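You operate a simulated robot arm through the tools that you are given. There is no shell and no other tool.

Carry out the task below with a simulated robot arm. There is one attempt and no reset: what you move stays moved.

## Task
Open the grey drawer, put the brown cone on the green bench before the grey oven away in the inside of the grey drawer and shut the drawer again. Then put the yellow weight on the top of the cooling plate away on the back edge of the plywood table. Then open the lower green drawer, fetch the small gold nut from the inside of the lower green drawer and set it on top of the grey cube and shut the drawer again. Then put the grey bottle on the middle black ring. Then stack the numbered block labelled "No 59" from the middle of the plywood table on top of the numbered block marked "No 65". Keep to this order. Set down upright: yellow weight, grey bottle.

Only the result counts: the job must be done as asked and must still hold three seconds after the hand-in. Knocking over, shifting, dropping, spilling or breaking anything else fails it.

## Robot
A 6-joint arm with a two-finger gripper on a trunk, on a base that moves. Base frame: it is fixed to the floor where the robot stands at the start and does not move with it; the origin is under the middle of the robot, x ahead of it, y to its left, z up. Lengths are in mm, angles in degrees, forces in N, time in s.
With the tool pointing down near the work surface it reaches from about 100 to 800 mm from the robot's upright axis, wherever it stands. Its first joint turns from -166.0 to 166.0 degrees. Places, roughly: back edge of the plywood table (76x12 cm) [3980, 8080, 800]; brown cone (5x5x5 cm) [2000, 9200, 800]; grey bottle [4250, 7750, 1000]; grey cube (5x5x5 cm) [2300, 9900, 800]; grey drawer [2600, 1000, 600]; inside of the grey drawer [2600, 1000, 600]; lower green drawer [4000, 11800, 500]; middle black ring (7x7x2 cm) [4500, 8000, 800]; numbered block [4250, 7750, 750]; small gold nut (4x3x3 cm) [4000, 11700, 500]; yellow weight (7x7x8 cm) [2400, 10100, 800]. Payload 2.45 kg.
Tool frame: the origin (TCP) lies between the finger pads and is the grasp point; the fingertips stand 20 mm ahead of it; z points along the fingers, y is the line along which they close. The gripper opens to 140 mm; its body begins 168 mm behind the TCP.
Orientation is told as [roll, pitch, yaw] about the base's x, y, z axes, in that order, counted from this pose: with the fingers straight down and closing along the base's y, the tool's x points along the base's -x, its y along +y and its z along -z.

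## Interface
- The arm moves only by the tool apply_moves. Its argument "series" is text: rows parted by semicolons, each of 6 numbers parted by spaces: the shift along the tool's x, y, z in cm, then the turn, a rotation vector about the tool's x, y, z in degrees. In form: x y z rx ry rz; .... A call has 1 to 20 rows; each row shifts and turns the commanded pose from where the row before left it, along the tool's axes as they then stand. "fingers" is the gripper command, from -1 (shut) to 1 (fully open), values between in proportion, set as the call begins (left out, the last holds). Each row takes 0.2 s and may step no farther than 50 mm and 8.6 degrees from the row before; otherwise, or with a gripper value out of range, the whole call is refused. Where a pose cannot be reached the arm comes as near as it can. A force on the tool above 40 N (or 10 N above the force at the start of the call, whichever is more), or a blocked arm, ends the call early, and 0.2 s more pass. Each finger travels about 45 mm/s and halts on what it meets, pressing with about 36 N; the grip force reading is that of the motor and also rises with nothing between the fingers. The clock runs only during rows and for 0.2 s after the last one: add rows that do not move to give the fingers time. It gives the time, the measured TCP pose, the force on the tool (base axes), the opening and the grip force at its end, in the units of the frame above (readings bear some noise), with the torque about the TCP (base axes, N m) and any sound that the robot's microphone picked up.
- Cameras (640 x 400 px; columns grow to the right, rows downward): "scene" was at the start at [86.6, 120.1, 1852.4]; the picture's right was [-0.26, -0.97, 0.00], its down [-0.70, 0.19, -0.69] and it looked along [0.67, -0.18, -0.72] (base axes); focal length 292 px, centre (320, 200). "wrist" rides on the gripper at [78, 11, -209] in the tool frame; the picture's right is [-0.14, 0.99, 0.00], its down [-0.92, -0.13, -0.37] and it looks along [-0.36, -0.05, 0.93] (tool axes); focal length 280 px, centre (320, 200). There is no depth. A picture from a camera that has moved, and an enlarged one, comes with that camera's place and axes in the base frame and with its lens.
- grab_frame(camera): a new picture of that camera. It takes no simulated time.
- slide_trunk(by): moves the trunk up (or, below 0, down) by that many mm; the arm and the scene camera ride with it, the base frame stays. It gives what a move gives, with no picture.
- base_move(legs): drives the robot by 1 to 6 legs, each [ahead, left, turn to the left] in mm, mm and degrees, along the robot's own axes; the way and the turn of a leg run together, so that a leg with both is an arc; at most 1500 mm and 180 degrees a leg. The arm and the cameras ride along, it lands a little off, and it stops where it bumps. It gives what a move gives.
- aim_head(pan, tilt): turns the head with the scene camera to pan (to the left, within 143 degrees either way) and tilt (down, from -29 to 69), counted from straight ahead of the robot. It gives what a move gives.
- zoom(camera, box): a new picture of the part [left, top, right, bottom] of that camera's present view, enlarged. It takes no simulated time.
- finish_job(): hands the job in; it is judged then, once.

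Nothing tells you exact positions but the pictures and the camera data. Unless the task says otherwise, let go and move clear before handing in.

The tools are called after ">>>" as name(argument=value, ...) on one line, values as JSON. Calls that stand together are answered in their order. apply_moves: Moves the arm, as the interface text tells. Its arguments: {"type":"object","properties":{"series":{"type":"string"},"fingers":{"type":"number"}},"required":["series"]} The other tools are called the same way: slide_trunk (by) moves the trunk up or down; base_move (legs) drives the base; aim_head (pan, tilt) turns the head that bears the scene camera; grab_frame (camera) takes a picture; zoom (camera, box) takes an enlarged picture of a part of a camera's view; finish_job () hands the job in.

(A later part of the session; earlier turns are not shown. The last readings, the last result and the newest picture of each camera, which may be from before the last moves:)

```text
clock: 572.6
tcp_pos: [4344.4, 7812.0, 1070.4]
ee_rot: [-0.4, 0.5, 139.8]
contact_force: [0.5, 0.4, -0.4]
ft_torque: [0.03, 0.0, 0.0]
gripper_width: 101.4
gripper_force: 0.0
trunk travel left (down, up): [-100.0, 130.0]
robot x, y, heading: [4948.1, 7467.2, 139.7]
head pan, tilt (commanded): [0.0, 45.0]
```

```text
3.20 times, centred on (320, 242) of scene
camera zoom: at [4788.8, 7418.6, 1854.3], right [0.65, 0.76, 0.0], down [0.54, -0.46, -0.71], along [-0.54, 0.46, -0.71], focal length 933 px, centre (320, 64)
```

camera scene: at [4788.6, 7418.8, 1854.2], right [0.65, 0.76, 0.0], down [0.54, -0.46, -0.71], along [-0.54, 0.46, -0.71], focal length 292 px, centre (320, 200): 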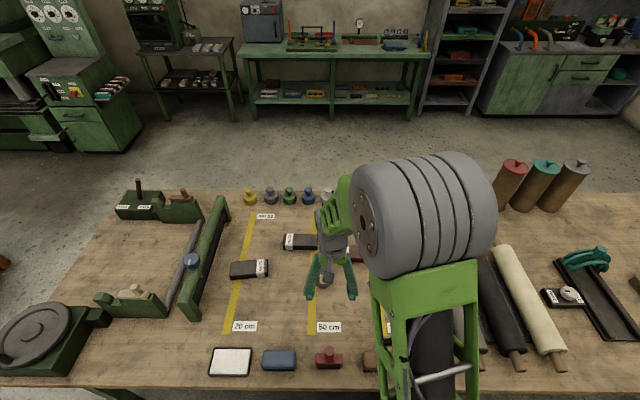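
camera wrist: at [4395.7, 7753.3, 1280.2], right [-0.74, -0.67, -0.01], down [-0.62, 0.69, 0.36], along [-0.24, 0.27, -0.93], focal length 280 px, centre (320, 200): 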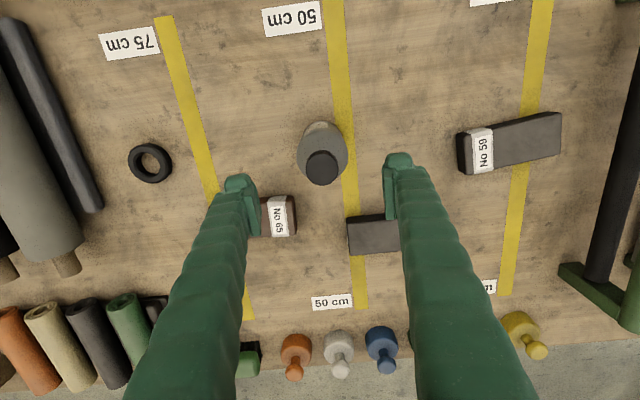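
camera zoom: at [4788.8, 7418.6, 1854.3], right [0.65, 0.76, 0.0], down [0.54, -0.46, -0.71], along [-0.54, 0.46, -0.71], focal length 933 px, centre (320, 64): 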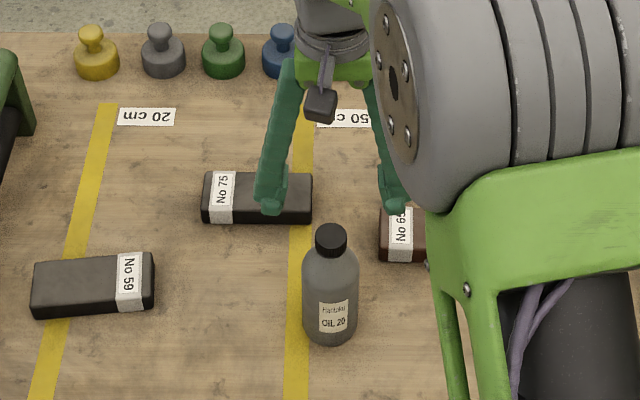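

"No 59", "No 75" and "No 65" labels are confirmed. The bottle is centred below the gripper; I'll descend around it.

>>> apply_moves(series="0.2 0.2 3 0 0 0; 0 0 4 0 0 0; 0 0 4 0 0 0; 0 0 0 0 0 0")

>>> grab_frame(camera="wrist")

```text
clock: 573.6
tcp_pos: [4347.2, 7810.1, 960.2]
ee_rot: [-0.5, 0.5, 139.8]
contact_force: [0.4, -0.3, 1.3]
ft_torque: [-0.02, 0.03, 0.0]
gripper_width: 101.5
gripper_force: 0.1
trunk travel left (down, up): [-100.0, 130.0]
robot x, y, heading: [4952.7, 7463.5, 139.9]
head pan, tilt (commanded): [0.0, 45.0]
```

```text
taken
camera wrist: at [4398.8, 7751.2, 1168.6], right [-0.74, -0.67, -0.01], down [-0.62, 0.69, 0.36], along [-0.24, 0.27, -0.93], focal length 280 px, centre (320, 200)
```

wrist: 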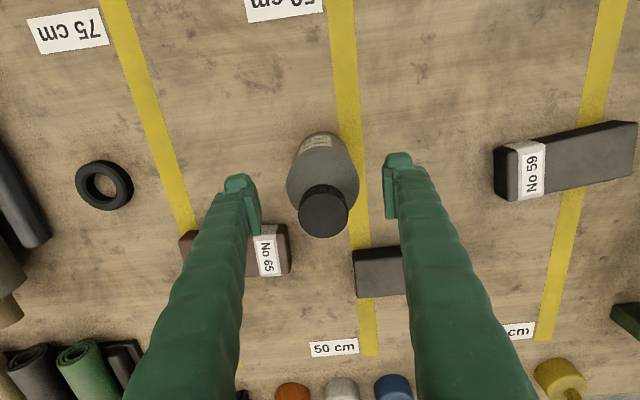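

>>> apply_moves(series="0 0 3 0 0 0; 0 0 3 0 0 0; 0 0 1.5 0 0 0; 0 0 0 0 0 0")

>>> grab_frame(camera="wrist")

```text
clock: 574.6
tcp_pos: [4345.9, 7808.5, 885.4]
ee_rot: [-0.4, 0.5, 139.9]
contact_force: [0.2, -0.1, 0.0]
ft_torque: [0.0, -0.02, 0.01]
gripper_width: 101.6
gripper_force: 0.0
trunk travel left (down, up): [-100.0, 130.0]
robot x, y, heading: [4947.9, 7467.0, 140.1]
head pan, tilt (commanded): [0.0, 45.0]
```

```text
taken
camera wrist: at [4398.2, 7750.2, 1094.0], right [-0.74, -0.67, -0.01], down [-0.62, 0.69, 0.36], along [-0.24, 0.27, -0.93], focal length 280 px, centre (320, 200)
```

wrist: 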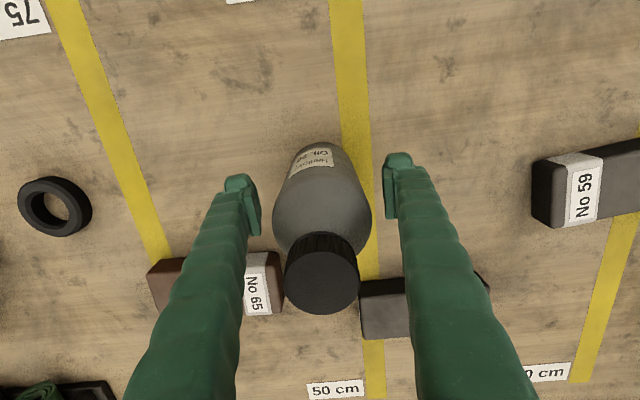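

>>> apply_moves(series="0 0 0 0 0 0; 0 0 0 0 0 0; 0 0 0 0 0 0; 0 0 0 0 0 0; 0 0 0 0 0 0", fingers=-1)

>>> apply_moves(series="0 0 -1 0 0 0; 0 0 -1.5 0 0 0; 0 0 -2 0 0 0; 0 0 -2 0 0 0; 0 0 0 0 0 0")

>>> grab_frame(camera="wrist")

>>> zoom(camera="scene", box=[220, 180, 420, 305])

```text
clock: 575.8
tcp_pos: [4347.1, 7808.8, 886.3]
ee_rot: [-0.4, 0.4, 139.9]
contact_force: [-1.4, -0.8, 0.9]
ft_torque: [0.07, -0.04, 0.05]
gripper_width: 71.8
gripper_force: 36.4
trunk travel left (down, up): [-100.0, 130.0]
robot x, y, heading: [4947.9, 7464.7, 139.9]
head pan, tilt (commanded): [0.0, 45.0]
```

```text
clock: 577.0
tcp_pos: [4345.2, 7808.9, 951.6]
ee_rot: [-0.4, 0.5, 139.8]
contact_force: [-0.2, 0.7, -4.3]
ft_torque: [-0.03, -0.03, -0.01]
gripper_width: 71.5
gripper_force: 35.9
trunk travel left (down, up): [-100.0, 130.0]
robot x, y, heading: [4947.9, 7465.9, 139.9]
head pan, tilt (commanded): [0.0, 45.0]
```

```text
taken
camera wrist: at [4396.5, 7750.6, 1159.2], right [-0.74, -0.67, -0.01], down [-0.62, 0.69, 0.36], along [-0.24, 0.27, -0.93], focal length 280 px, centre (320, 200)
```

wrist: 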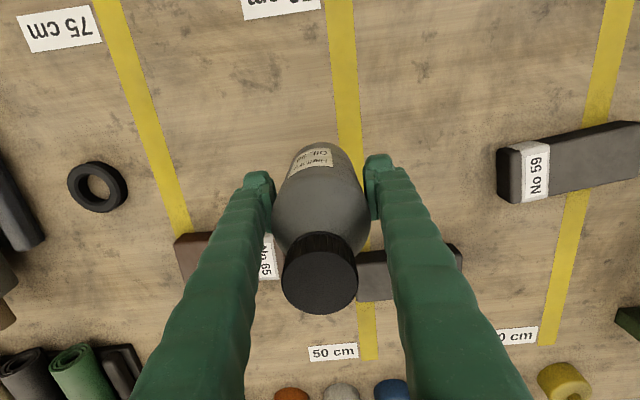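

```text
3.20 times, centred on (320, 242) of scene
camera zoom: at [4788.1, 7419.0, 1854.2], right [0.65, 0.76, 0.0], down [0.54, -0.46, -0.71], along [-0.54, 0.46, -0.71], focal length 933 px, centre (320, 64)
```

zoom: 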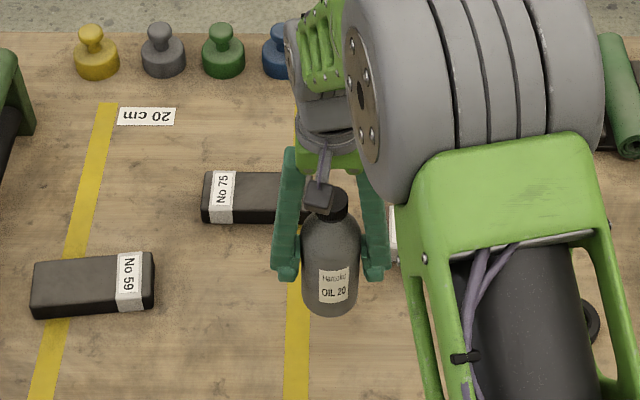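

The bottle (72 mm wide) is held upright, bottom ~65 mm above the table. I'll carry it right by ~299 mm over the ring.

>>> apply_moves(series="0.05 -4.2 0 0 0 0; 0.05 -4.2 0 0 0 0; 0.05 -4.2 0 0 0 0; 0.05 -4.2 0 0 0 0; 0.05 -4.2 0 0 0 0; 0.05 -4.2 0 0 0 0; 0 -4.2 0 0 0 0; 0 0 0 0 0 0")

>>> grab_frame(camera="wrist")

>>> grab_frame(camera="scene")

```text
clock: 578.8
tcp_pos: [4537.3, 8031.3, 954.1]
ee_rot: [-0.4, 0.5, 139.8]
contact_force: [0.2, 0.6, -4.2]
ft_torque: [0.01, -0.03, 0.01]
gripper_width: 71.7
gripper_force: 36.4
trunk travel left (down, up): [-100.0, 130.0]
robot x, y, heading: [4949.5, 7464.9, 139.9]
head pan, tilt (commanded): [0.0, 45.0]
```

```text
taken
camera wrist: at [4589.0, 7973.8, 1162.5], right [-0.74, -0.67, -0.01], down [-0.62, 0.69, 0.36], along [-0.24, 0.27, -0.93], focal length 280 px, centre (320, 200)
```

wrist: 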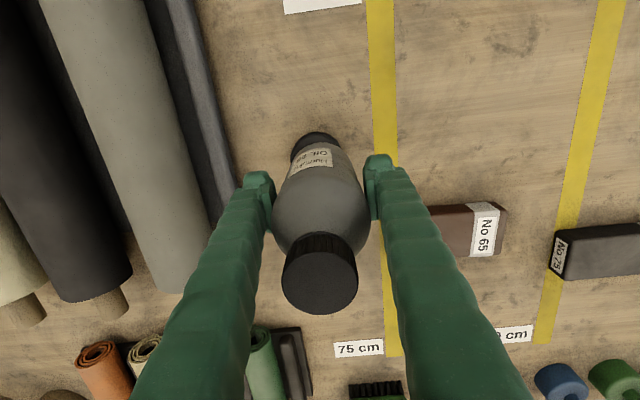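

```text
taken
camera scene: at [4788.2, 7418.8, 1854.2], right [0.65, 0.76, 0.0], down [0.54, -0.46, -0.71], along [-0.54, 0.46, -0.71], focal length 292 px, centre (320, 200)
```

scene: 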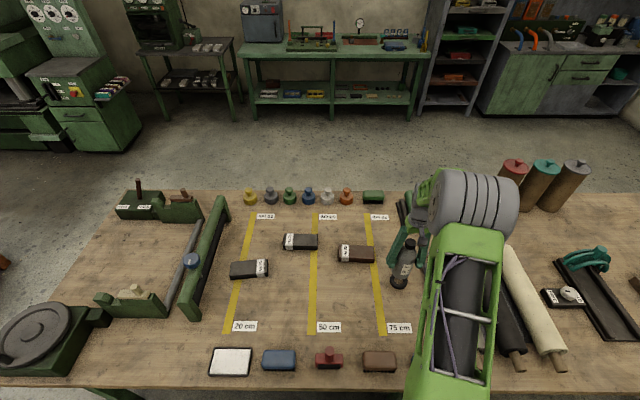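

The ring is partly visible beneath the bottle. I'll zoom in both views to check alignment.

>>> zoom(camera="wrist", box=[240, 100, 400, 200])

>>> zoom(camera="scene", box=[340, 220, 460, 320])

```text
4.00 times, centred on (320, 150) of wrist
camera zoom: at [4589.0, 7973.8, 1162.5], right [-0.74, -0.67, -0.01], down [-0.62, 0.69, 0.36], along [-0.24, 0.27, -0.93], focal length 1122 px, centre (320, 400)
```

zoom: 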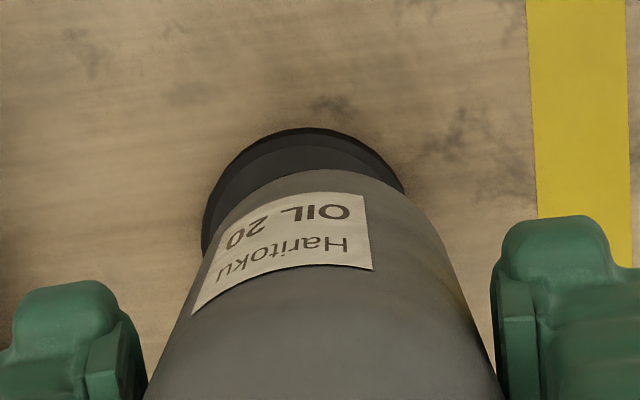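

```text
4.00 times, centred on (400, 270) of scene
camera zoom: at [4788.2, 7418.8, 1854.2], right [0.65, 0.76, 0.0], down [0.54, -0.46, -0.71], along [-0.54, 0.46, -0.71], focal length 1167 px, centre (0, -80)
```

zoom: 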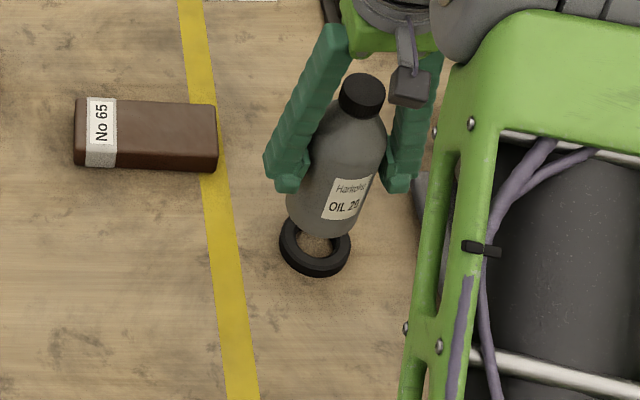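

The bottle is about 4 mm left and 3 mm ahead of the ring's centre. I'll correct and lower, checking again just above.

>>> apply_moves(series="0.3 -0.4 0 0 0 0; 0 0 1.5 0 0 0; 0 0 1.5 0 0 0; 0 0 0 0 0 0")

>>> zoom(camera="wrist", box=[240, 100, 400, 200])

>>> zoom(camera="scene", box=[340, 220, 460, 320])

```text
clock: 579.8
tcp_pos: [4542.6, 8031.1, 922.9]
ee_rot: [-0.4, 0.5, 139.8]
contact_force: [0.5, -0.6, -5.1]
ft_torque: [0.01, -0.03, 0.04]
gripper_width: 71.6
gripper_force: 36.2
trunk travel left (down, up): [-100.0, 130.0]
robot x, y, heading: [4953.7, 7463.7, 140.0]
head pan, tilt (commanded): [0.0, 45.0]
```

```text
4.00 times, centred on (320, 150) of wrist
camera zoom: at [4594.1, 7973.8, 1132.0], right [-0.74, -0.67, -0.01], down [-0.62, 0.69, 0.36], along [-0.24, 0.27, -0.93], focal length 1122 px, centre (320, 400)
```

zoom: 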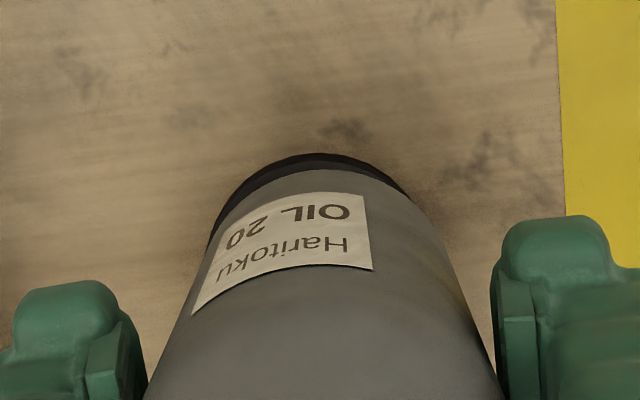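

```text
4.00 times, centred on (400, 270) of scene
camera zoom: at [4788.4, 7418.9, 1854.2], right [0.65, 0.76, 0.0], down [0.54, -0.46, -0.71], along [-0.54, 0.46, -0.71], focal length 1167 px, centre (0, -80)
```

zoom: 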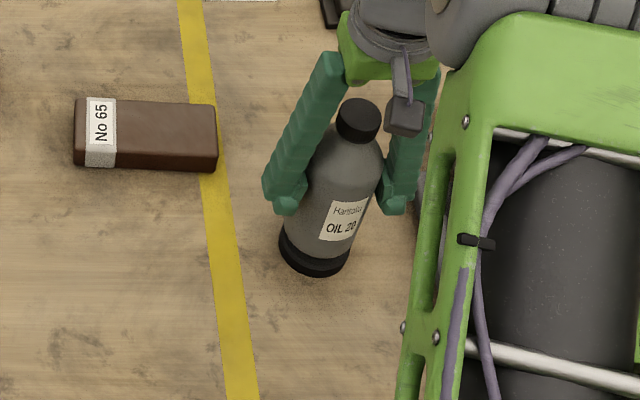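

Alignment looks within ~2–3 mm. A small nudge and then I'll lower the last 17 mm gently.

>>> apply_moves(series="0.15 -0.1 0 0 0 0; 0 0 0.6 0 0 0; 0 0 0.5 0 0 0; 0 0 0 0 0 0")

>>> apply_moves(series="0 0 0.3 0 0 0; 0 0 0 0 0 0")

>>> apply_moves(series="0 0 0.3 0 0 0; 0 0 0 0 0 0")

```text
clock: 580.8
tcp_pos: [4543.3, 8030.3, 911.8]
ee_rot: [-0.4, 0.5, 139.8]
contact_force: [0.1, -0.5, -5.1]
ft_torque: [-0.04, -0.02, -0.01]
gripper_width: 71.4
gripper_force: 35.5
trunk travel left (down, up): [-100.0, 130.0]
robot x, y, heading: [4946.2, 7465.6, 139.8]
head pan, tilt (commanded): [0.0, 45.0]
```

```text
clock: 581.4
tcp_pos: [4543.6, 8031.4, 907.9]
ee_rot: [-0.4, 0.5, 139.8]
contact_force: [-0.7, 0.6, -5.4]
ft_torque: [-0.03, -0.03, 0.0]
gripper_width: 71.5
gripper_force: 35.6
trunk travel left (down, up): [-100.0, 130.0]
robot x, y, heading: [4952.0, 7461.8, 139.8]
head pan, tilt (commanded): [0.0, 45.0]
```

```text
clock: 582.0
tcp_pos: [4544.2, 8031.1, 904.6]
ee_rot: [-0.4, 0.5, 139.8]
contact_force: [-0.5, -0.3, -4.6]
ft_torque: [-0.02, -0.03, -0.01]
gripper_width: 71.3
gripper_force: 36.1
trunk travel left (down, up): [-100.0, 130.0]
robot x, y, heading: [4950.2, 7462.3, 139.7]
head pan, tilt (commanded): [0.0, 45.0]
```

>>> apply_moves(series="0 0 0.2 0 0 0; 0 0 0 0 0 0")

>>> zoom(camera="scene", box=[360, 230, 440, 300])

>>> zoom(camera="wrist", box=[260, 110, 380, 190])

```text
clock: 582.6
tcp_pos: [4544.2, 8031.8, 903.9]
ee_rot: [-0.4, 0.4, 139.8]
contact_force: [-0.5, -0.4, -5.0]
ft_torque: [-0.03, 0.0, 0.03]
gripper_width: 71.8
gripper_force: 35.9
trunk travel left (down, up): [-100.0, 130.0]
robot x, y, heading: [4949.9, 7467.0, 139.7]
head pan, tilt (commanded): [0.0, 45.0]
```

```text
5.71 times, centred on (400, 265) of scene
camera zoom: at [4788.4, 7419.0, 1854.2], right [0.65, 0.76, 0.0], down [0.54, -0.46, -0.71], along [-0.54, 0.46, -0.71], focal length 1667 px, centre (-137, -171)
```

zoom: 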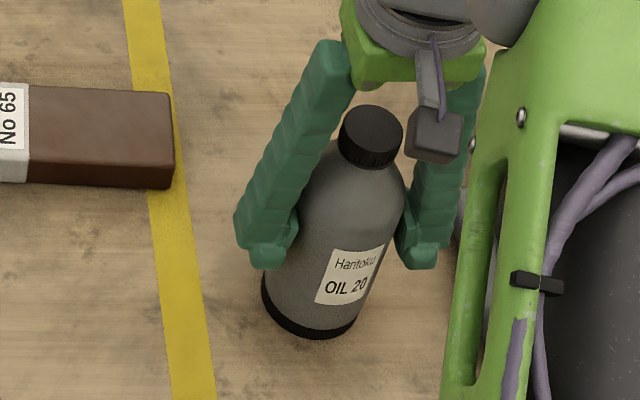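

```text
5.00 times, centred on (320, 150) of wrist
camera zoom: at [4596.3, 7972.9, 1112.4], right [-0.74, -0.67, -0.01], down [-0.62, 0.69, 0.36], along [-0.24, 0.27, -0.93], focal length 1402 px, centre (320, 450)
```

zoom: 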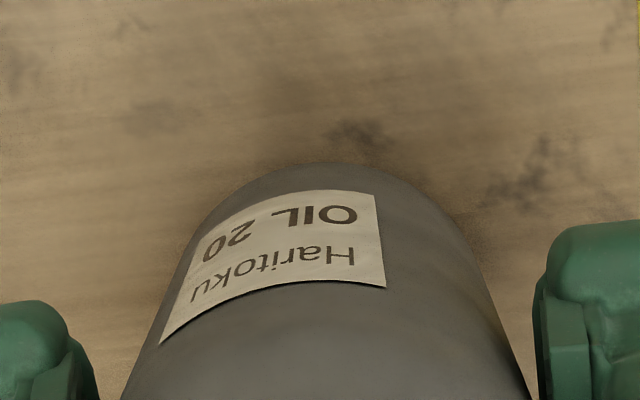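

The bottle sits squarely over the ring in both views. I'll continue lowering in 2 mm steps until contact.

>>> apply_moves(series="0 0 0.2 0 0 0; 0 0 0 0 0 0")

>>> apply_moves(series="0 0 0.2 0 0 0; 0 0 0 0 0 0")

>>> apply_moves(series="0 0 0.2 0 0 0; 0 0 0 0 0 0")

```text
clock: 583.2
tcp_pos: [4544.8, 8031.8, 903.6]
ee_rot: [-0.4, 0.5, 139.8]
contact_force: [1.9, -1.6, 11.0]
ft_torque: [-0.1, -0.15, 0.05]
gripper_width: 71.6
gripper_force: 36.5
trunk travel left (down, up): [-100.0, 130.0]
robot x, y, heading: [4950.0, 7461.3, 139.9]
head pan, tilt (commanded): [0.0, 45.0]
```

```text
clock: 583.8
tcp_pos: [4543.8, 8031.4, 902.9]
ee_rot: [-0.4, 0.2, 139.8]
contact_force: [1.3, -2.4, 31.1]
ft_torque: [-0.12, -0.07, -0.02]
gripper_width: 71.8
gripper_force: 35.5
trunk travel left (down, up): [-100.0, 130.0]
robot x, y, heading: [4947.9, 7468.2, 139.8]
head pan, tilt (commanded): [0.0, 45.0]
```

```text
clock: 584.3
tcp_pos: [4543.8, 8032.4, 902.7]
ee_rot: [-0.4, 0.1, 139.9]
contact_force: [4.0, -5.3, 18.7]
ft_torque: [-0.29, -0.32, -0.01]
gripper_width: 71.8
gripper_force: 35.9
trunk travel left (down, up): [-100.0, 130.0]
robot x, y, heading: [4948.1, 7466.2, 139.4]
head pan, tilt (commanded): [0.0, 45.0]
stopped in row 2: the force on the tool passed its limit at 41 N (the readings are from after the stop); the commanded pose is now the measured one
```

Contact with the ring. I'll relieve the pressure a little and release the bottle.

>>> apply_moves(series="0 0 -0.1 0 0 0; 0 0 0 0 0 0")

>>> apply_moves(series="0 0 0 0 0 0; 0 0 0 0 0 0; 0 0 0 0 0 0", fingers=0.3)

>>> zoom(camera="scene", box=[340, 210, 460, 310])

>>> grab_frame(camera="wrist")

```text
clock: 584.9
tcp_pos: [4544.0, 8032.8, 903.1]
ee_rot: [-0.4, 0.1, 139.8]
contact_force: [4.3, -2.4, 16.6]
ft_torque: [-0.06, -0.23, 0.05]
gripper_width: 71.9
gripper_force: 35.8
trunk travel left (down, up): [-100.0, 130.0]
robot x, y, heading: [4946.5, 7467.6, 140.1]
head pan, tilt (commanded): [0.0, 45.0]
```

```text
clock: 585.7
tcp_pos: [4543.6, 8032.5, 900.7]
ee_rot: [-0.3, 0.2, 139.8]
contact_force: [0.2, 0.5, -0.4]
ft_torque: [-0.01, -0.01, -0.02]
gripper_width: 91.1
gripper_force: 0.1
trunk travel left (down, up): [-100.0, 130.0]
robot x, y, heading: [4947.6, 7461.6, 139.8]
head pan, tilt (commanded): [0.0, 45.0]
```

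```text
4.00 times, centred on (400, 260) of scene
camera zoom: at [4788.7, 7418.6, 1854.2], right [0.65, 0.76, 0.0], down [0.54, -0.46, -0.71], along [-0.54, 0.46, -0.71], focal length 1167 px, centre (0, -40)
```

zoom: 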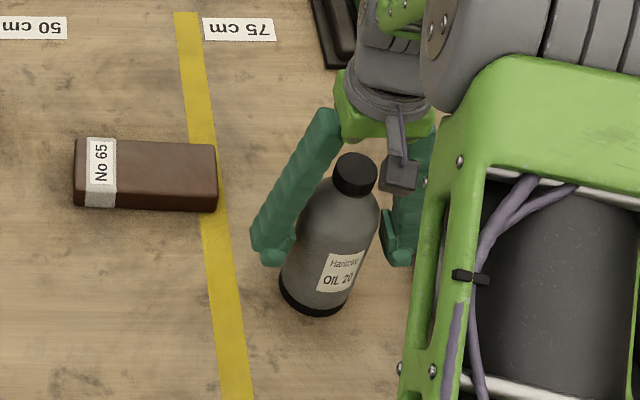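

```text
taken
camera wrist: at [4595.6, 7973.7, 1109.7], right [-0.74, -0.67, -0.01], down [-0.62, 0.69, 0.37], along [-0.24, 0.28, -0.93], focal length 280 px, centre (320, 200)
```

wrist: 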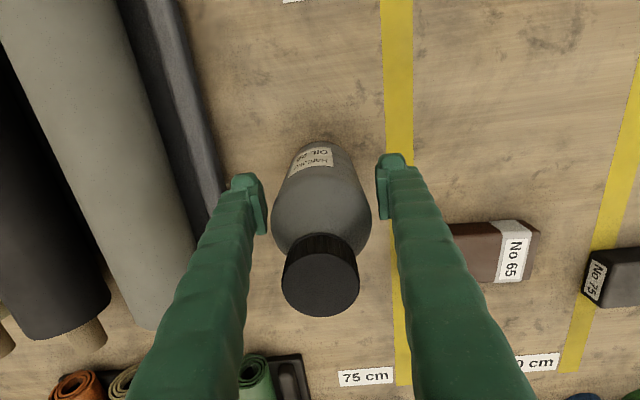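

The bottle stands on the ring. I'll rise straight up clear of it.

>>> apply_moves(series="0 0 -2 0 0 0; 0 0 -4 0 0 0; 0 0 -4 0 0 0; 0 0 -4 0 0 0; 0 0 -4 0 0 0; 0 0 0 0 0 0")

>>> grab_frame(camera="wrist")

>>> zoom(camera="scene", box=[340, 210, 460, 310])

```text
clock: 587.1
tcp_pos: [4541.9, 8032.0, 1081.4]
ee_rot: [-0.4, 0.2, 139.8]
contact_force: [-0.2, 0.4, -0.1]
ft_torque: [-0.03, -0.01, -0.01]
gripper_width: 91.2
gripper_force: 0.2
trunk travel left (down, up): [-100.0, 130.0]
robot x, y, heading: [4951.3, 7466.0, 139.7]
head pan, tilt (commanded): [0.0, 45.0]
```

```text
taken
camera wrist: at [4594.0, 7973.0, 1289.6], right [-0.74, -0.67, -0.01], down [-0.62, 0.69, 0.37], along [-0.24, 0.28, -0.93], focal length 280 px, centre (320, 200)
```

wrist: 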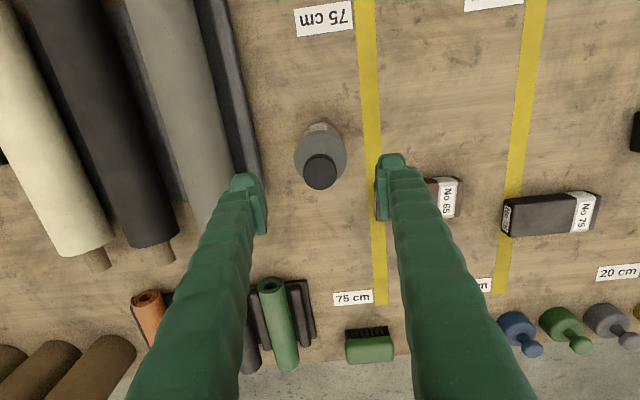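

```text
4.00 times, centred on (400, 260) of scene
camera zoom: at [4788.5, 7418.8, 1854.2], right [0.65, 0.76, 0.0], down [0.54, -0.46, -0.71], along [-0.54, 0.46, -0.71], focal length 1167 px, centre (0, -40)
```

zoom: 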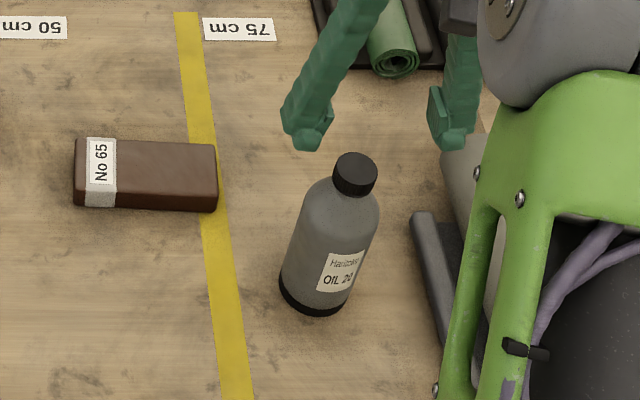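

The bottle stands upright and centred on the ring. Next the blocks: I'll retract, rotate the gripper 90° (to grip across the block's short side) and shift left to face block No 59.

>>> apply_moves(series="4 0 0 0 0 0; 4 0 0 0 0 0; 4 0 0 0 0 0; 4 0 0 0 0 0; 0 4 0 0 0 8.5; 0 4 0 0 0 8.5; 0 0 0 0 0 8.5; 0 0 0 0 0 8.5; 0 0 0 0 0 8.5; 0 0 0 0 0 8.5; 0 0 0 0 0 8.5; 0 0 0 0 0 8.5; 0 0 0 0 0 8.5; 0 0 0 0 0 8.5; 0 0 0 0 0 5")

>>> base_move(legs=[[30, 410, 0.2]])

>>> grab_frame(camera="scene")

>>> grab_frame(camera="wrist")

```text
clock: 590.3
tcp_pos: [4608.3, 7872.4, 1082.2]
ee_rot: [-0.1, -0.4, 49.7]
contact_force: [-0.1, 1.1, 1.1]
ft_torque: [-0.01, -0.02, -0.01]
gripper_width: 91.0
gripper_force: 0.0
trunk travel left (down, up): [-100.0, 130.0]
robot x, y, heading: [4945.7, 7463.2, 139.7]
head pan, tilt (commanded): [0.0, 45.0]
```

```text
clock: 594.5
tcp_pos: [4321.9, 7579.3, 1081.8]
ee_rot: [-0.1, -0.5, 50.1]
contact_force: [0.9, -0.6, 0.0]
ft_torque: [0.0, 0.01, -0.01]
gripper_width: 91.1
gripper_force: 0.1
trunk travel left (down, up): [-100.0, 130.0]
robot x, y, heading: [4666.4, 7175.3, 140.1]
head pan, tilt (commanded): [0.0, 45.0]
```

```text
taken
camera scene: at [4505.1, 7126.3, 1854.2], right [0.64, 0.77, 0.0], down [0.54, -0.45, -0.71], along [-0.54, 0.45, -0.71], focal length 292 px, centre (320, 200)
```

scene: 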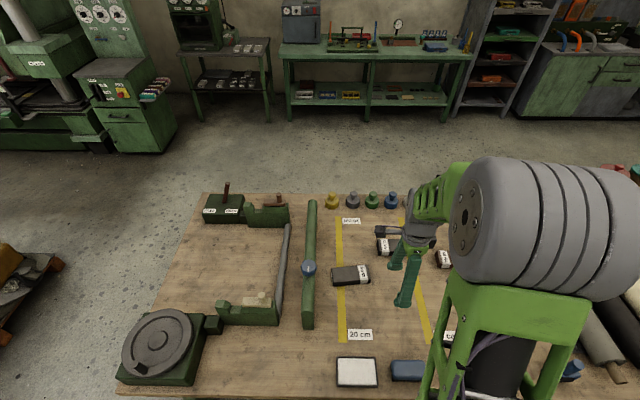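

```text
taken
camera wrist: at [4263.3, 7525.4, 1289.0], right [-0.67, 0.74, 0.0], down [0.69, 0.62, 0.38], along [0.28, 0.25, -0.93], focal length 280 px, centre (320, 200)
```

wrist: 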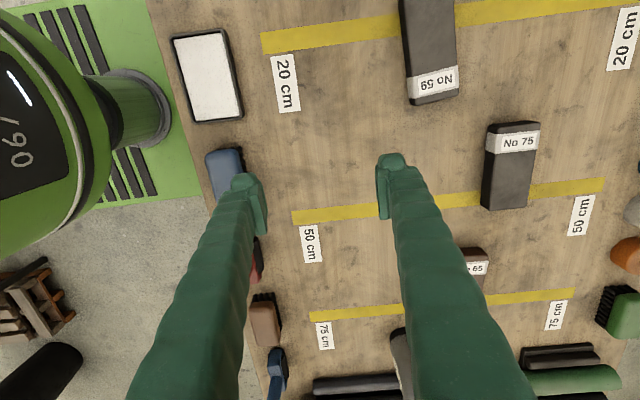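

>>> zoom(camera="scene", box=[310, 220, 470, 320])

>>> zoom(camera="wrist", box=[380, 0, 580, 125])

```text
4.00 times, centred on (390, 270) of scene
camera zoom: at [4505.1, 7126.3, 1854.2], right [0.64, 0.77, 0.0], down [0.54, -0.45, -0.71], along [-0.54, 0.45, -0.71], focal length 1167 px, centre (40, -80)
```

zoom: 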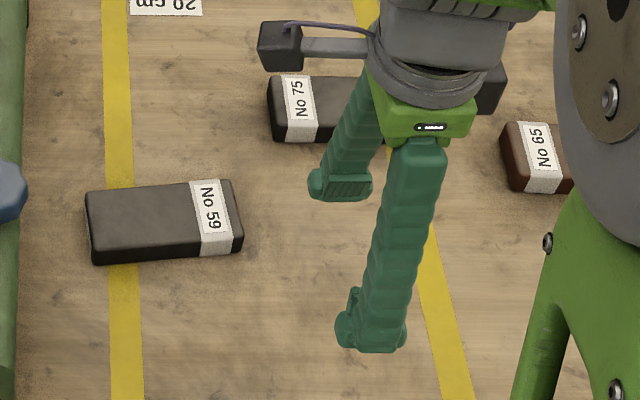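

```text
3.20 times, centred on (480, 62) of wrist
camera zoom: at [4263.3, 7525.4, 1289.0], right [-0.67, 0.74, 0.0], down [0.69, 0.62, 0.38], along [0.28, 0.25, -0.93], focal length 897 px, centre (-192, 640)
```

zoom: 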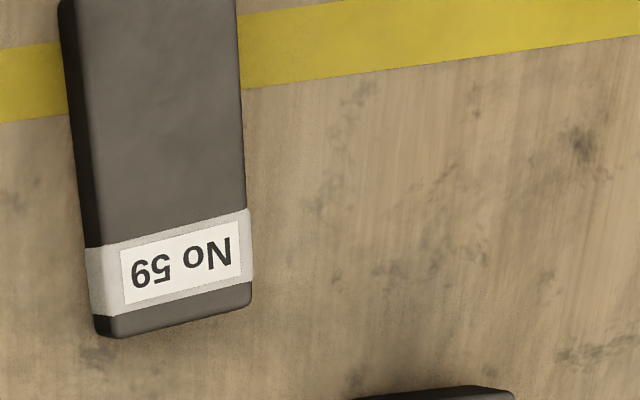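

Block No 59 measures ~148×63×28 mm, centre ≈(4118, 7608), its long axis ~6° off my axis. I'll turn the tool by that amount, move over it and descend part way.

>>> apply_moves(series="0 0 0 0 0 -5.8; 1.81 3.7 0 0 0 0; 1.81 3.7 0 0 0 0; 1.81 3.7 0 0 0 0; 1.81 3.7 0 0 0 0; 1.81 3.7 0 0 0 0; 0 0 4 0 0 0; 0 0 4 0 0 0; 0 0 4 0 0 0; 0 0 4 0 0 0; 0 0 0 0 0 0")

>>> grab_frame(camera="wrist")

>>> zoom(camera="scene", box=[280, 200, 440, 300])

```text
clock: 596.9
tcp_pos: [4119.5, 7607.0, 921.7]
ee_rot: [-0.2, -0.5, 55.9]
contact_force: [1.2, 0.7, -0.6]
ft_torque: [0.03, 0.0, 0.01]
gripper_width: 90.6
gripper_force: 0.0
trunk travel left (down, up): [-100.0, 130.0]
robot x, y, heading: [4666.8, 7176.5, 140.4]
head pan, tilt (commanded): [0.0, 45.0]
```

```text
taken
camera wrist: at [4065.9, 7548.4, 1128.4], right [-0.74, 0.67, 0.0], down [0.62, 0.69, 0.38], along [0.25, 0.28, -0.93], focal length 280 px, centre (320, 200)
```

wrist: 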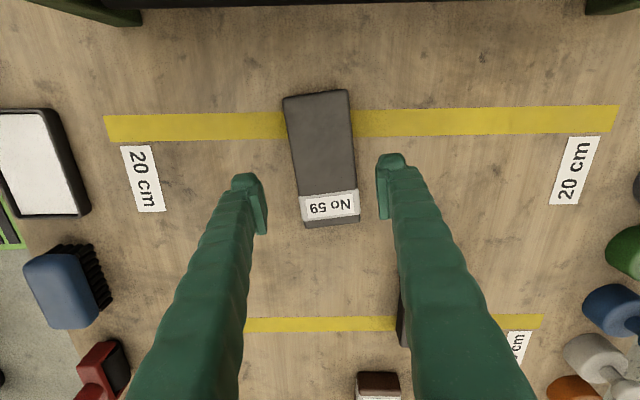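

```text
4.00 times, centred on (360, 250) of scene
camera zoom: at [4505.3, 7126.4, 1854.3], right [0.64, 0.77, 0.0], down [0.54, -0.45, -0.71], along [-0.54, 0.45, -0.71], focal length 1167 px, centre (160, 0)
```

zoom: 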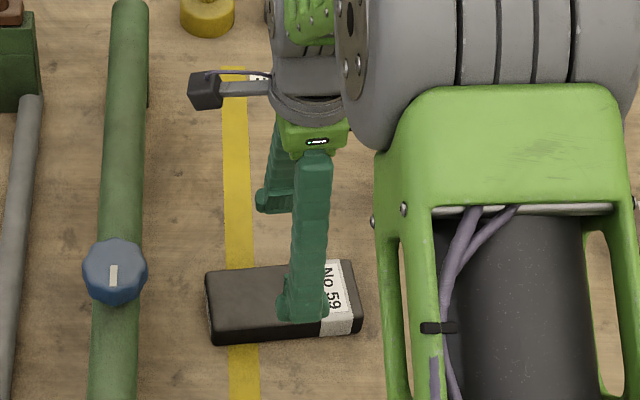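

The fingers are aligned with the block. I'll nudge 4 mm and descend to grip it.

>>> apply_moves(series="0 0.4 0 0 0 0; 0 0 4 0 0 0; 0 0 3 0 0 0; 0 0 1.5 0 0 0; 0 0 0 0 0 0")

>>> grab_frame(camera="wrist")

```text
clock: 598.0
tcp_pos: [4116.0, 7612.4, 835.4]
ee_rot: [-0.1, -0.4, 55.9]
contact_force: [0.0, -0.6, 0.5]
ft_torque: [0.0, 0.01, 0.0]
gripper_width: 91.2
gripper_force: 0.0
trunk travel left (down, up): [-100.0, 130.0]
robot x, y, heading: [4666.9, 7174.6, 140.3]
head pan, tilt (commanded): [0.0, 45.0]
```

```text
taken
camera wrist: at [4063.3, 7553.1, 1041.8], right [-0.74, 0.67, 0.0], down [0.62, 0.69, 0.38], along [0.25, 0.28, -0.93], focal length 280 px, centre (320, 200)
```

wrist: 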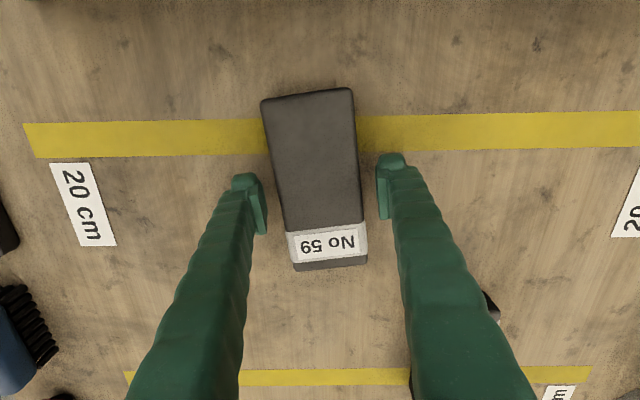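

>>> apply_moves(series="0 0 0.5 0 0 0; 0 0 0.4 0 0 0; 0 0 0 0 0 0")

>>> apply_moves(series="0 0 0 0 0 0; 0 0 0 0 0 0; 0 0 0 0 0 0; 0 0 0 0 0 0; 0 0 0 0 0 0", fingers=-1)

>>> grab_frame(camera="wrist")

```text
clock: 598.9
tcp_pos: [4115.5, 7612.2, 824.5]
ee_rot: [-0.2, -0.4, 55.9]
contact_force: [-0.3, 0.4, -0.6]
ft_torque: [0.01, 0.02, -0.02]
gripper_width: 91.2
gripper_force: 0.1
trunk travel left (down, up): [-100.0, 130.0]
robot x, y, heading: [4664.6, 7172.2, 140.2]
head pan, tilt (commanded): [0.0, 45.0]
```

```text
clock: 600.0
tcp_pos: [4114.7, 7611.5, 826.6]
ee_rot: [-0.3, -0.4, 55.8]
contact_force: [0.1, -0.2, -0.2]
ft_torque: [0.08, 0.09, 0.09]
gripper_width: 67.4
gripper_force: 36.2
trunk travel left (down, up): [-100.0, 130.0]
robot x, y, heading: [4665.8, 7174.2, 140.3]
head pan, tilt (commanded): [0.0, 45.0]
```

```text
taken
camera wrist: at [4063.3, 7552.6, 1033.7], right [-0.74, 0.67, 0.0], down [0.62, 0.69, 0.38], along [0.25, 0.28, -0.93], focal length 280 px, centre (320, 200)
```

wrist: 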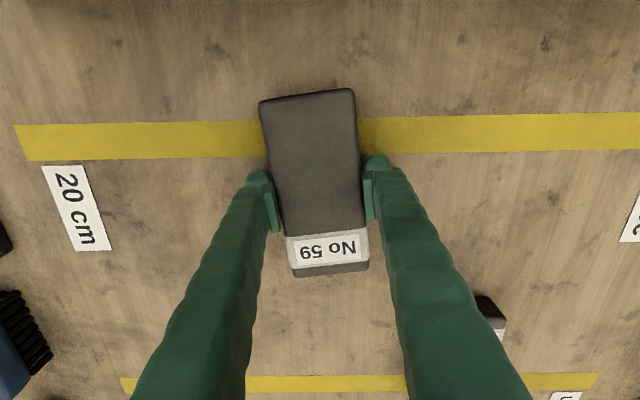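

Gripped across its 67 mm width. I'll lift it.

>>> apply_moves(series="0 0 -1 0 0 0; 0 0 -1.5 0 0 0; 0 0 -2.5 0 0 0; 0 0 -3 0 0 0; 0 0 -4 0 0 0; 0 0 -4 0 0 0; 0 0 0 0 0 0")

>>> grab_frame(camera="wrist")

>>> grab_frame(camera="scene")

```text
clock: 601.6
tcp_pos: [4113.2, 7609.6, 984.3]
ee_rot: [-0.3, -0.5, 55.9]
contact_force: [-0.4, 0.8, -3.6]
ft_torque: [0.0, -0.01, 0.0]
gripper_width: 67.3
gripper_force: 35.9
trunk travel left (down, up): [-100.0, 130.0]
robot x, y, heading: [4664.7, 7174.1, 140.4]
head pan, tilt (commanded): [0.0, 45.0]
```

```text
taken
camera wrist: at [4060.6, 7550.5, 1193.4], right [-0.74, 0.67, 0.0], down [0.62, 0.69, 0.38], along [0.25, 0.28, -0.93], focal length 280 px, centre (320, 200)
```

wrist: 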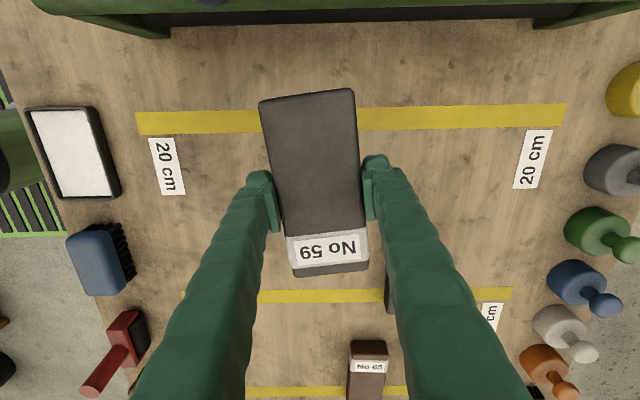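

```text
taken
camera scene: at [4504.8, 7126.9, 1854.1], right [0.64, 0.77, 0.0], down [0.54, -0.45, -0.71], along [-0.54, 0.45, -0.71], focal length 292 px, centre (320, 200)
```

scene: 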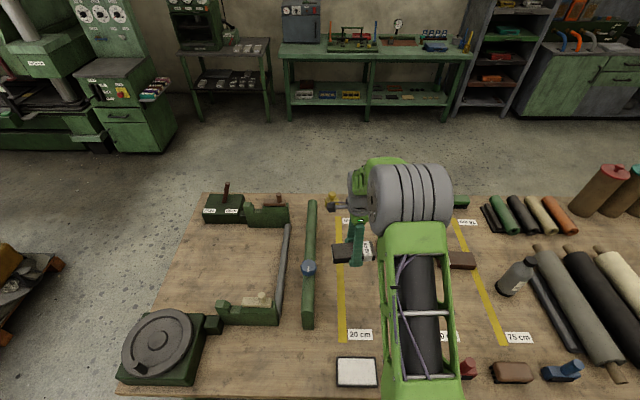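

The block is held level. I'll shift the base right ~425 mm toward block No 65, staying clear of the bottle.

>>> base_move(legs=[[10, -415, -0.3]])

>>> grab_frame(camera="wrist")

>>> grab_frame(camera="scene")

>>> zoom(camera="scene", box=[280, 200, 440, 300])

```text
clock: 605.9
tcp_pos: [4377.5, 7939.9, 985.6]
ee_rot: [-0.2, -0.4, 55.5]
contact_force: [0.5, 0.2, -4.3]
ft_torque: [0.0, 0.03, -0.01]
gripper_width: 67.5
gripper_force: 35.9
trunk travel left (down, up): [-100.0, 130.0]
robot x, y, heading: [4924.6, 7501.9, 139.6]
head pan, tilt (commanded): [0.0, 45.0]
```

```text
taken
camera wrist: at [4324.1, 7880.7, 1193.5], right [-0.74, 0.67, 0.0], down [0.62, 0.69, 0.38], along [0.26, 0.28, -0.93], focal length 280 px, centre (320, 200)
```

wrist: 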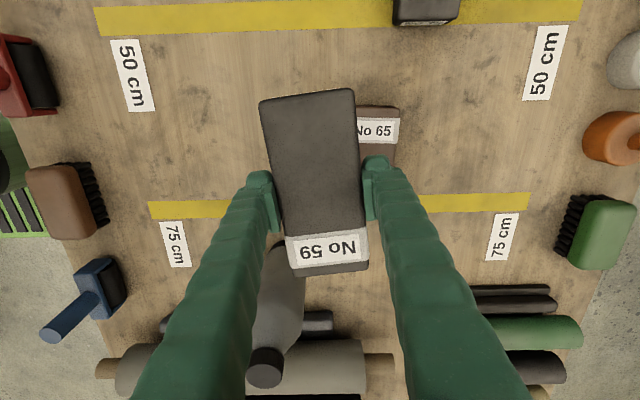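

```text
taken
camera scene: at [4765.4, 7453.8, 1854.2], right [0.65, 0.76, 0.0], down [0.54, -0.46, -0.71], along [-0.54, 0.46, -0.71], focal length 292 px, centre (320, 200)
```

scene: 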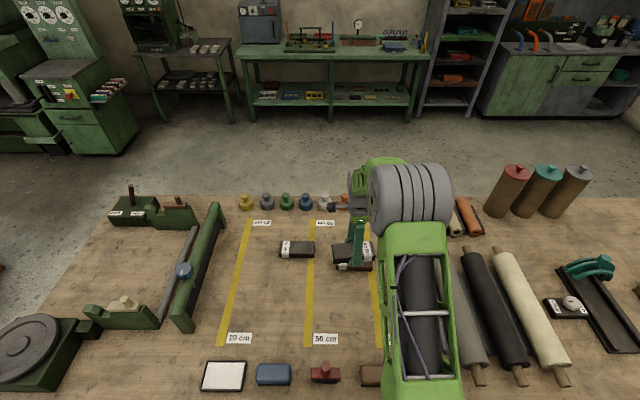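

```text
4.00 times, centred on (360, 250) of scene
camera zoom: at [4765.4, 7453.8, 1854.2], right [0.65, 0.76, 0.0], down [0.54, -0.46, -0.71], along [-0.54, 0.46, -0.71], focal length 1167 px, centre (160, 0)
```

zoom: 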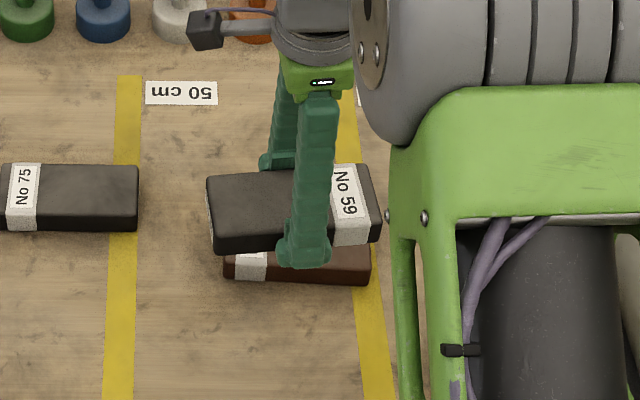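

No 65's centre is about (4344, 7998) with its long axis at ~46.5°. I'll rotate the held block ~9° to match and move over it.

>>> apply_moves(series="0 0 0 0 0 4.6; 0 0 0 0 0 4.6; -0.95 3.2 0 0 0 0; -0.95 3.2 0 0 0 0; 0 0 3 0 0 0; 0 0 3 0 0 0; 0 0 0 0 0 0")

>>> grab_frame(camera="wrist")

>>> zoom(camera="scene", box=[280, 200, 440, 300])

```text
clock: 607.5
tcp_pos: [4345.7, 7998.7, 927.2]
ee_rot: [-0.3, -0.4, 46.3]
contact_force: [0.0, 0.9, -4.0]
ft_torque: [0.01, 0.02, -0.03]
gripper_width: 67.5
gripper_force: 36.2
trunk travel left (down, up): [-100.0, 130.0]
robot x, y, heading: [4924.6, 7500.5, 139.6]
head pan, tilt (commanded): [0.0, 45.0]
```

```text
taken
camera wrist: at [4283.3, 7948.8, 1134.5], right [-0.62, 0.78, 0.0], down [0.73, 0.58, 0.38], along [0.3, 0.23, -0.93], focal length 280 px, centre (320, 200)
```

wrist: 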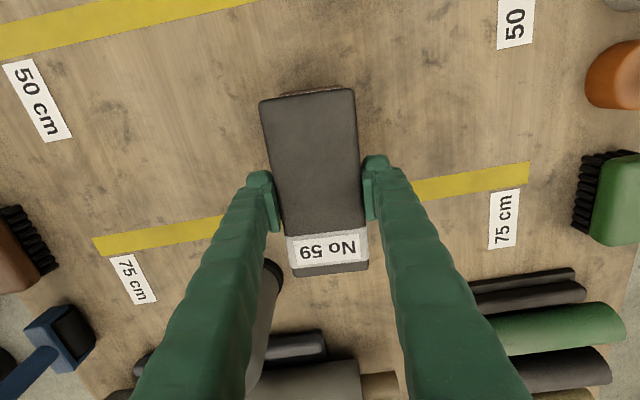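

```text
4.00 times, centred on (360, 250) of scene
camera zoom: at [4765.3, 7453.5, 1854.3], right [0.65, 0.76, 0.0], down [0.54, -0.46, -0.71], along [-0.54, 0.46, -0.71], focal length 1167 px, centre (160, 0)
```

zoom: 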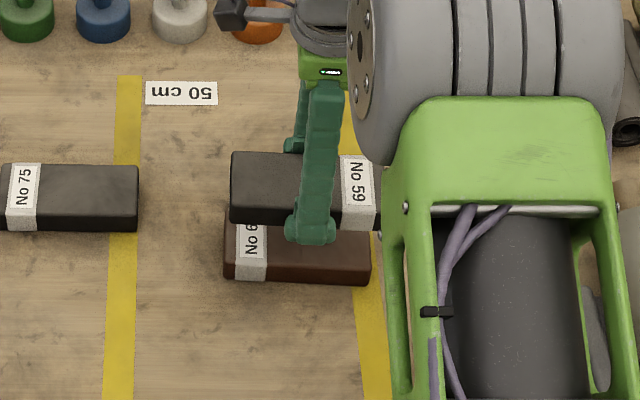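

Both views agree No 59 is aligned over No 65 within ~3 mm. I'll fine-tune and lower to just above.

>>> apply_moves(series="0.2 0.1 0 0 0 0; 0 0 3 0 0 0; 0 0 2.5 0 0 0; 0 0 0 0 0 0")

>>> zoom(camera="wrist", box=[220, 60, 420, 300])

>>> zoom(camera="scene", box=[310, 220, 410, 290])

```text
clock: 608.5
tcp_pos: [4344.2, 7996.8, 870.3]
ee_rot: [-0.1, -0.4, 46.3]
contact_force: [-0.2, 0.1, -4.1]
ft_torque: [0.0, 0.0, -0.03]
gripper_width: 67.4
gripper_force: 35.5
trunk travel left (down, up): [-100.0, 130.0]
robot x, y, heading: [4924.8, 7500.2, 140.0]
head pan, tilt (commanded): [0.0, 45.0]
```

```text
1.67 times, centred on (320, 180) of wrist
camera zoom: at [4281.4, 7948.2, 1077.8], right [-0.62, 0.78, 0.0], down [0.73, 0.58, 0.38], along [0.3, 0.23, -0.93], focal length 467 px, centre (320, 233)
```

zoom: 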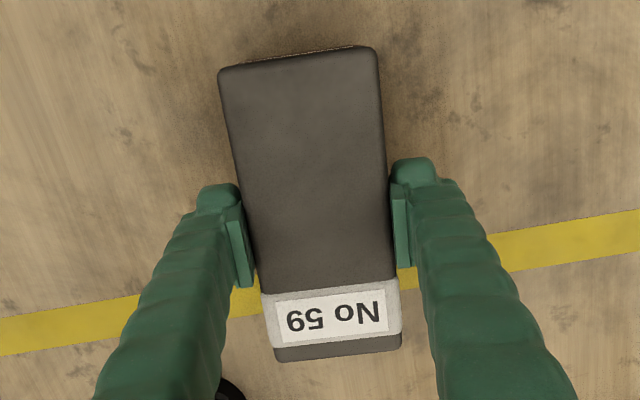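

```text
5.71 times, centred on (360, 255) of scene
camera zoom: at [4765.4, 7453.5, 1854.3], right [0.65, 0.76, 0.0], down [0.54, -0.46, -0.71], along [-0.54, 0.46, -0.71], focal length 1667 px, centre (91, -114)
```

zoom: 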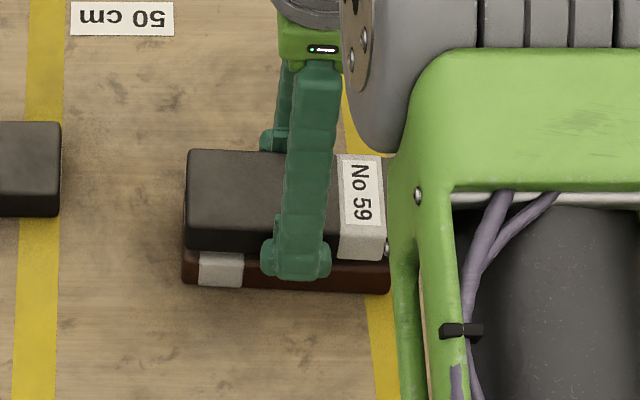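

Nicely aligned. I'll lower the last 15 mm in small steps.

>>> apply_moves(series="0 0 0.5 0 0 0; 0 0 0.4 0 0 0; 0 0 0 0 0 0")

>>> apply_moves(series="0 0 0.3 0 0 0; 0 0 0 0 0 0")

>>> apply_moves(series="0 0 0.2 0 0 0; 0 0 0 0 0 0")

```text
clock: 609.2
tcp_pos: [4343.8, 7997.7, 862.1]
ee_rot: [-0.1, -0.4, 46.3]
contact_force: [0.0, 0.2, -4.1]
ft_torque: [0.02, 0.0, 0.01]
gripper_width: 67.4
gripper_force: 35.9
trunk travel left (down, up): [-100.0, 130.0]
robot x, y, heading: [4929.9, 7501.2, 139.7]
head pan, tilt (commanded): [0.0, 45.0]
```

```text
clock: 609.9
tcp_pos: [4343.0, 7997.5, 860.9]
ee_rot: [0.0, -0.4, 46.3]
contact_force: [-0.6, -1.7, 8.9]
ft_torque: [-0.64, -0.02, -0.02]
gripper_width: 67.2
gripper_force: 36.1
trunk travel left (down, up): [-100.0, 130.0]
robot x, y, heading: [4928.0, 7499.7, 139.8]
head pan, tilt (commanded): [0.0, 45.0]
```

```text
clock: 610.5
tcp_pos: [4343.4, 7997.5, 861.1]
ee_rot: [0.2, -0.4, 46.3]
contact_force: [-1.7, -0.9, 29.4]
ft_torque: [-0.61, -0.18, -0.04]
gripper_width: 67.5
gripper_force: 36.0
trunk travel left (down, up): [-100.0, 130.0]
robot x, y, heading: [4927.1, 7504.0, 140.1]
head pan, tilt (commanded): [0.0, 45.0]
```

Contact established. I'll relieve slightly, release and rise.

>>> apply_moves(series="0 0 -0.2 0 0 0; 0 0 0 0 0 0")

>>> apply_moves(series="0 0 0 0 0 0; 0 0 0 0 0 0; 0 0 0 0 0 0", fingers=0.25)

>>> apply_moves(series="0 0 -1 0 0 0; 0 0 -2 0 0 0; 0 0 -4 0 0 0; 0 0 -4 0 0 0; 0 0 -4 0 0 0; 0 0 -4 0 0 0; 0 0 0 0 0 0")

>>> grab_frame(camera="wrist")

>>> zoom(camera="scene", box=[280, 200, 440, 300])

```text
clock: 611.0
tcp_pos: [4343.8, 7998.6, 860.9]
ee_rot: [0.1, -0.5, 46.3]
contact_force: [-4.6, 3.6, 19.5]
ft_torque: [0.17, 0.55, -0.04]
gripper_width: 67.6
gripper_force: 35.6
trunk travel left (down, up): [-100.0, 130.0]
robot x, y, heading: [4929.4, 7503.4, 139.9]
head pan, tilt (commanded): [0.0, 45.0]
```

```text
clock: 611.9
tcp_pos: [4344.1, 7995.9, 857.3]
ee_rot: [-0.2, -0.3, 46.3]
contact_force: [-0.2, 1.0, -0.1]
ft_torque: [0.03, -0.02, 0.03]
gripper_width: 87.5
gripper_force: 0.1
trunk travel left (down, up): [-100.0, 130.0]
robot x, y, heading: [4926.8, 7504.1, 139.8]
head pan, tilt (commanded): [0.0, 45.0]
```

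```text
clock: 613.5
tcp_pos: [4342.9, 7996.3, 1050.7]
ee_rot: [-0.2, -0.4, 46.3]
contact_force: [0.7, 0.1, 0.0]
ft_torque: [-0.03, -0.02, 0.03]
gripper_width: 87.6
gripper_force: 0.0
trunk travel left (down, up): [-100.0, 130.0]
robot x, y, heading: [4922.6, 7499.6, 139.9]
head pan, tilt (commanded): [0.0, 45.0]
```

```text
taken
camera wrist: at [4279.6, 7947.0, 1257.9], right [-0.62, 0.78, 0.0], down [0.73, 0.58, 0.38], along [0.3, 0.23, -0.93], focal length 280 px, centre (320, 200)
```

wrist: 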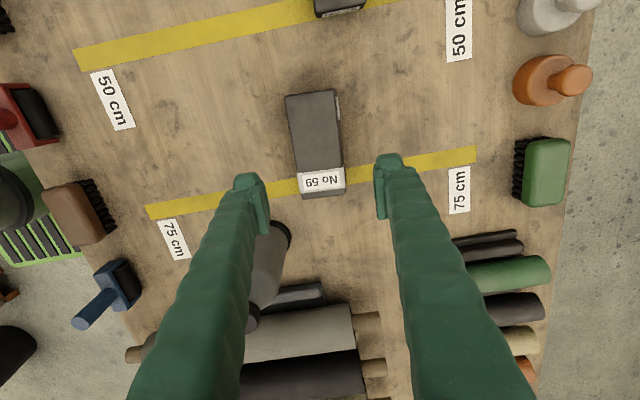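

```text
4.00 times, centred on (360, 250) of scene
camera zoom: at [4765.4, 7453.5, 1854.2], right [0.65, 0.76, 0.0], down [0.54, -0.46, -0.71], along [-0.54, 0.46, -0.71], focal length 1167 px, centre (160, 0)
```

zoom: 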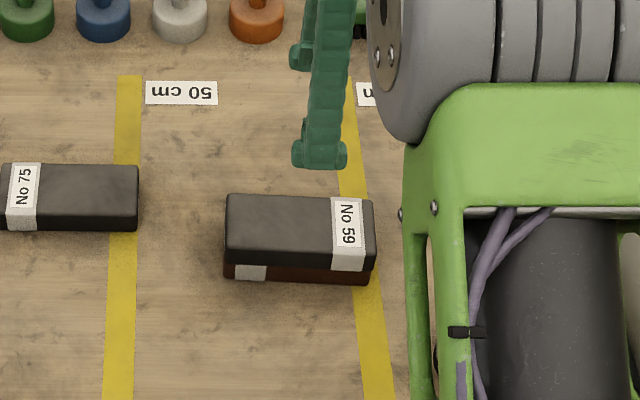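

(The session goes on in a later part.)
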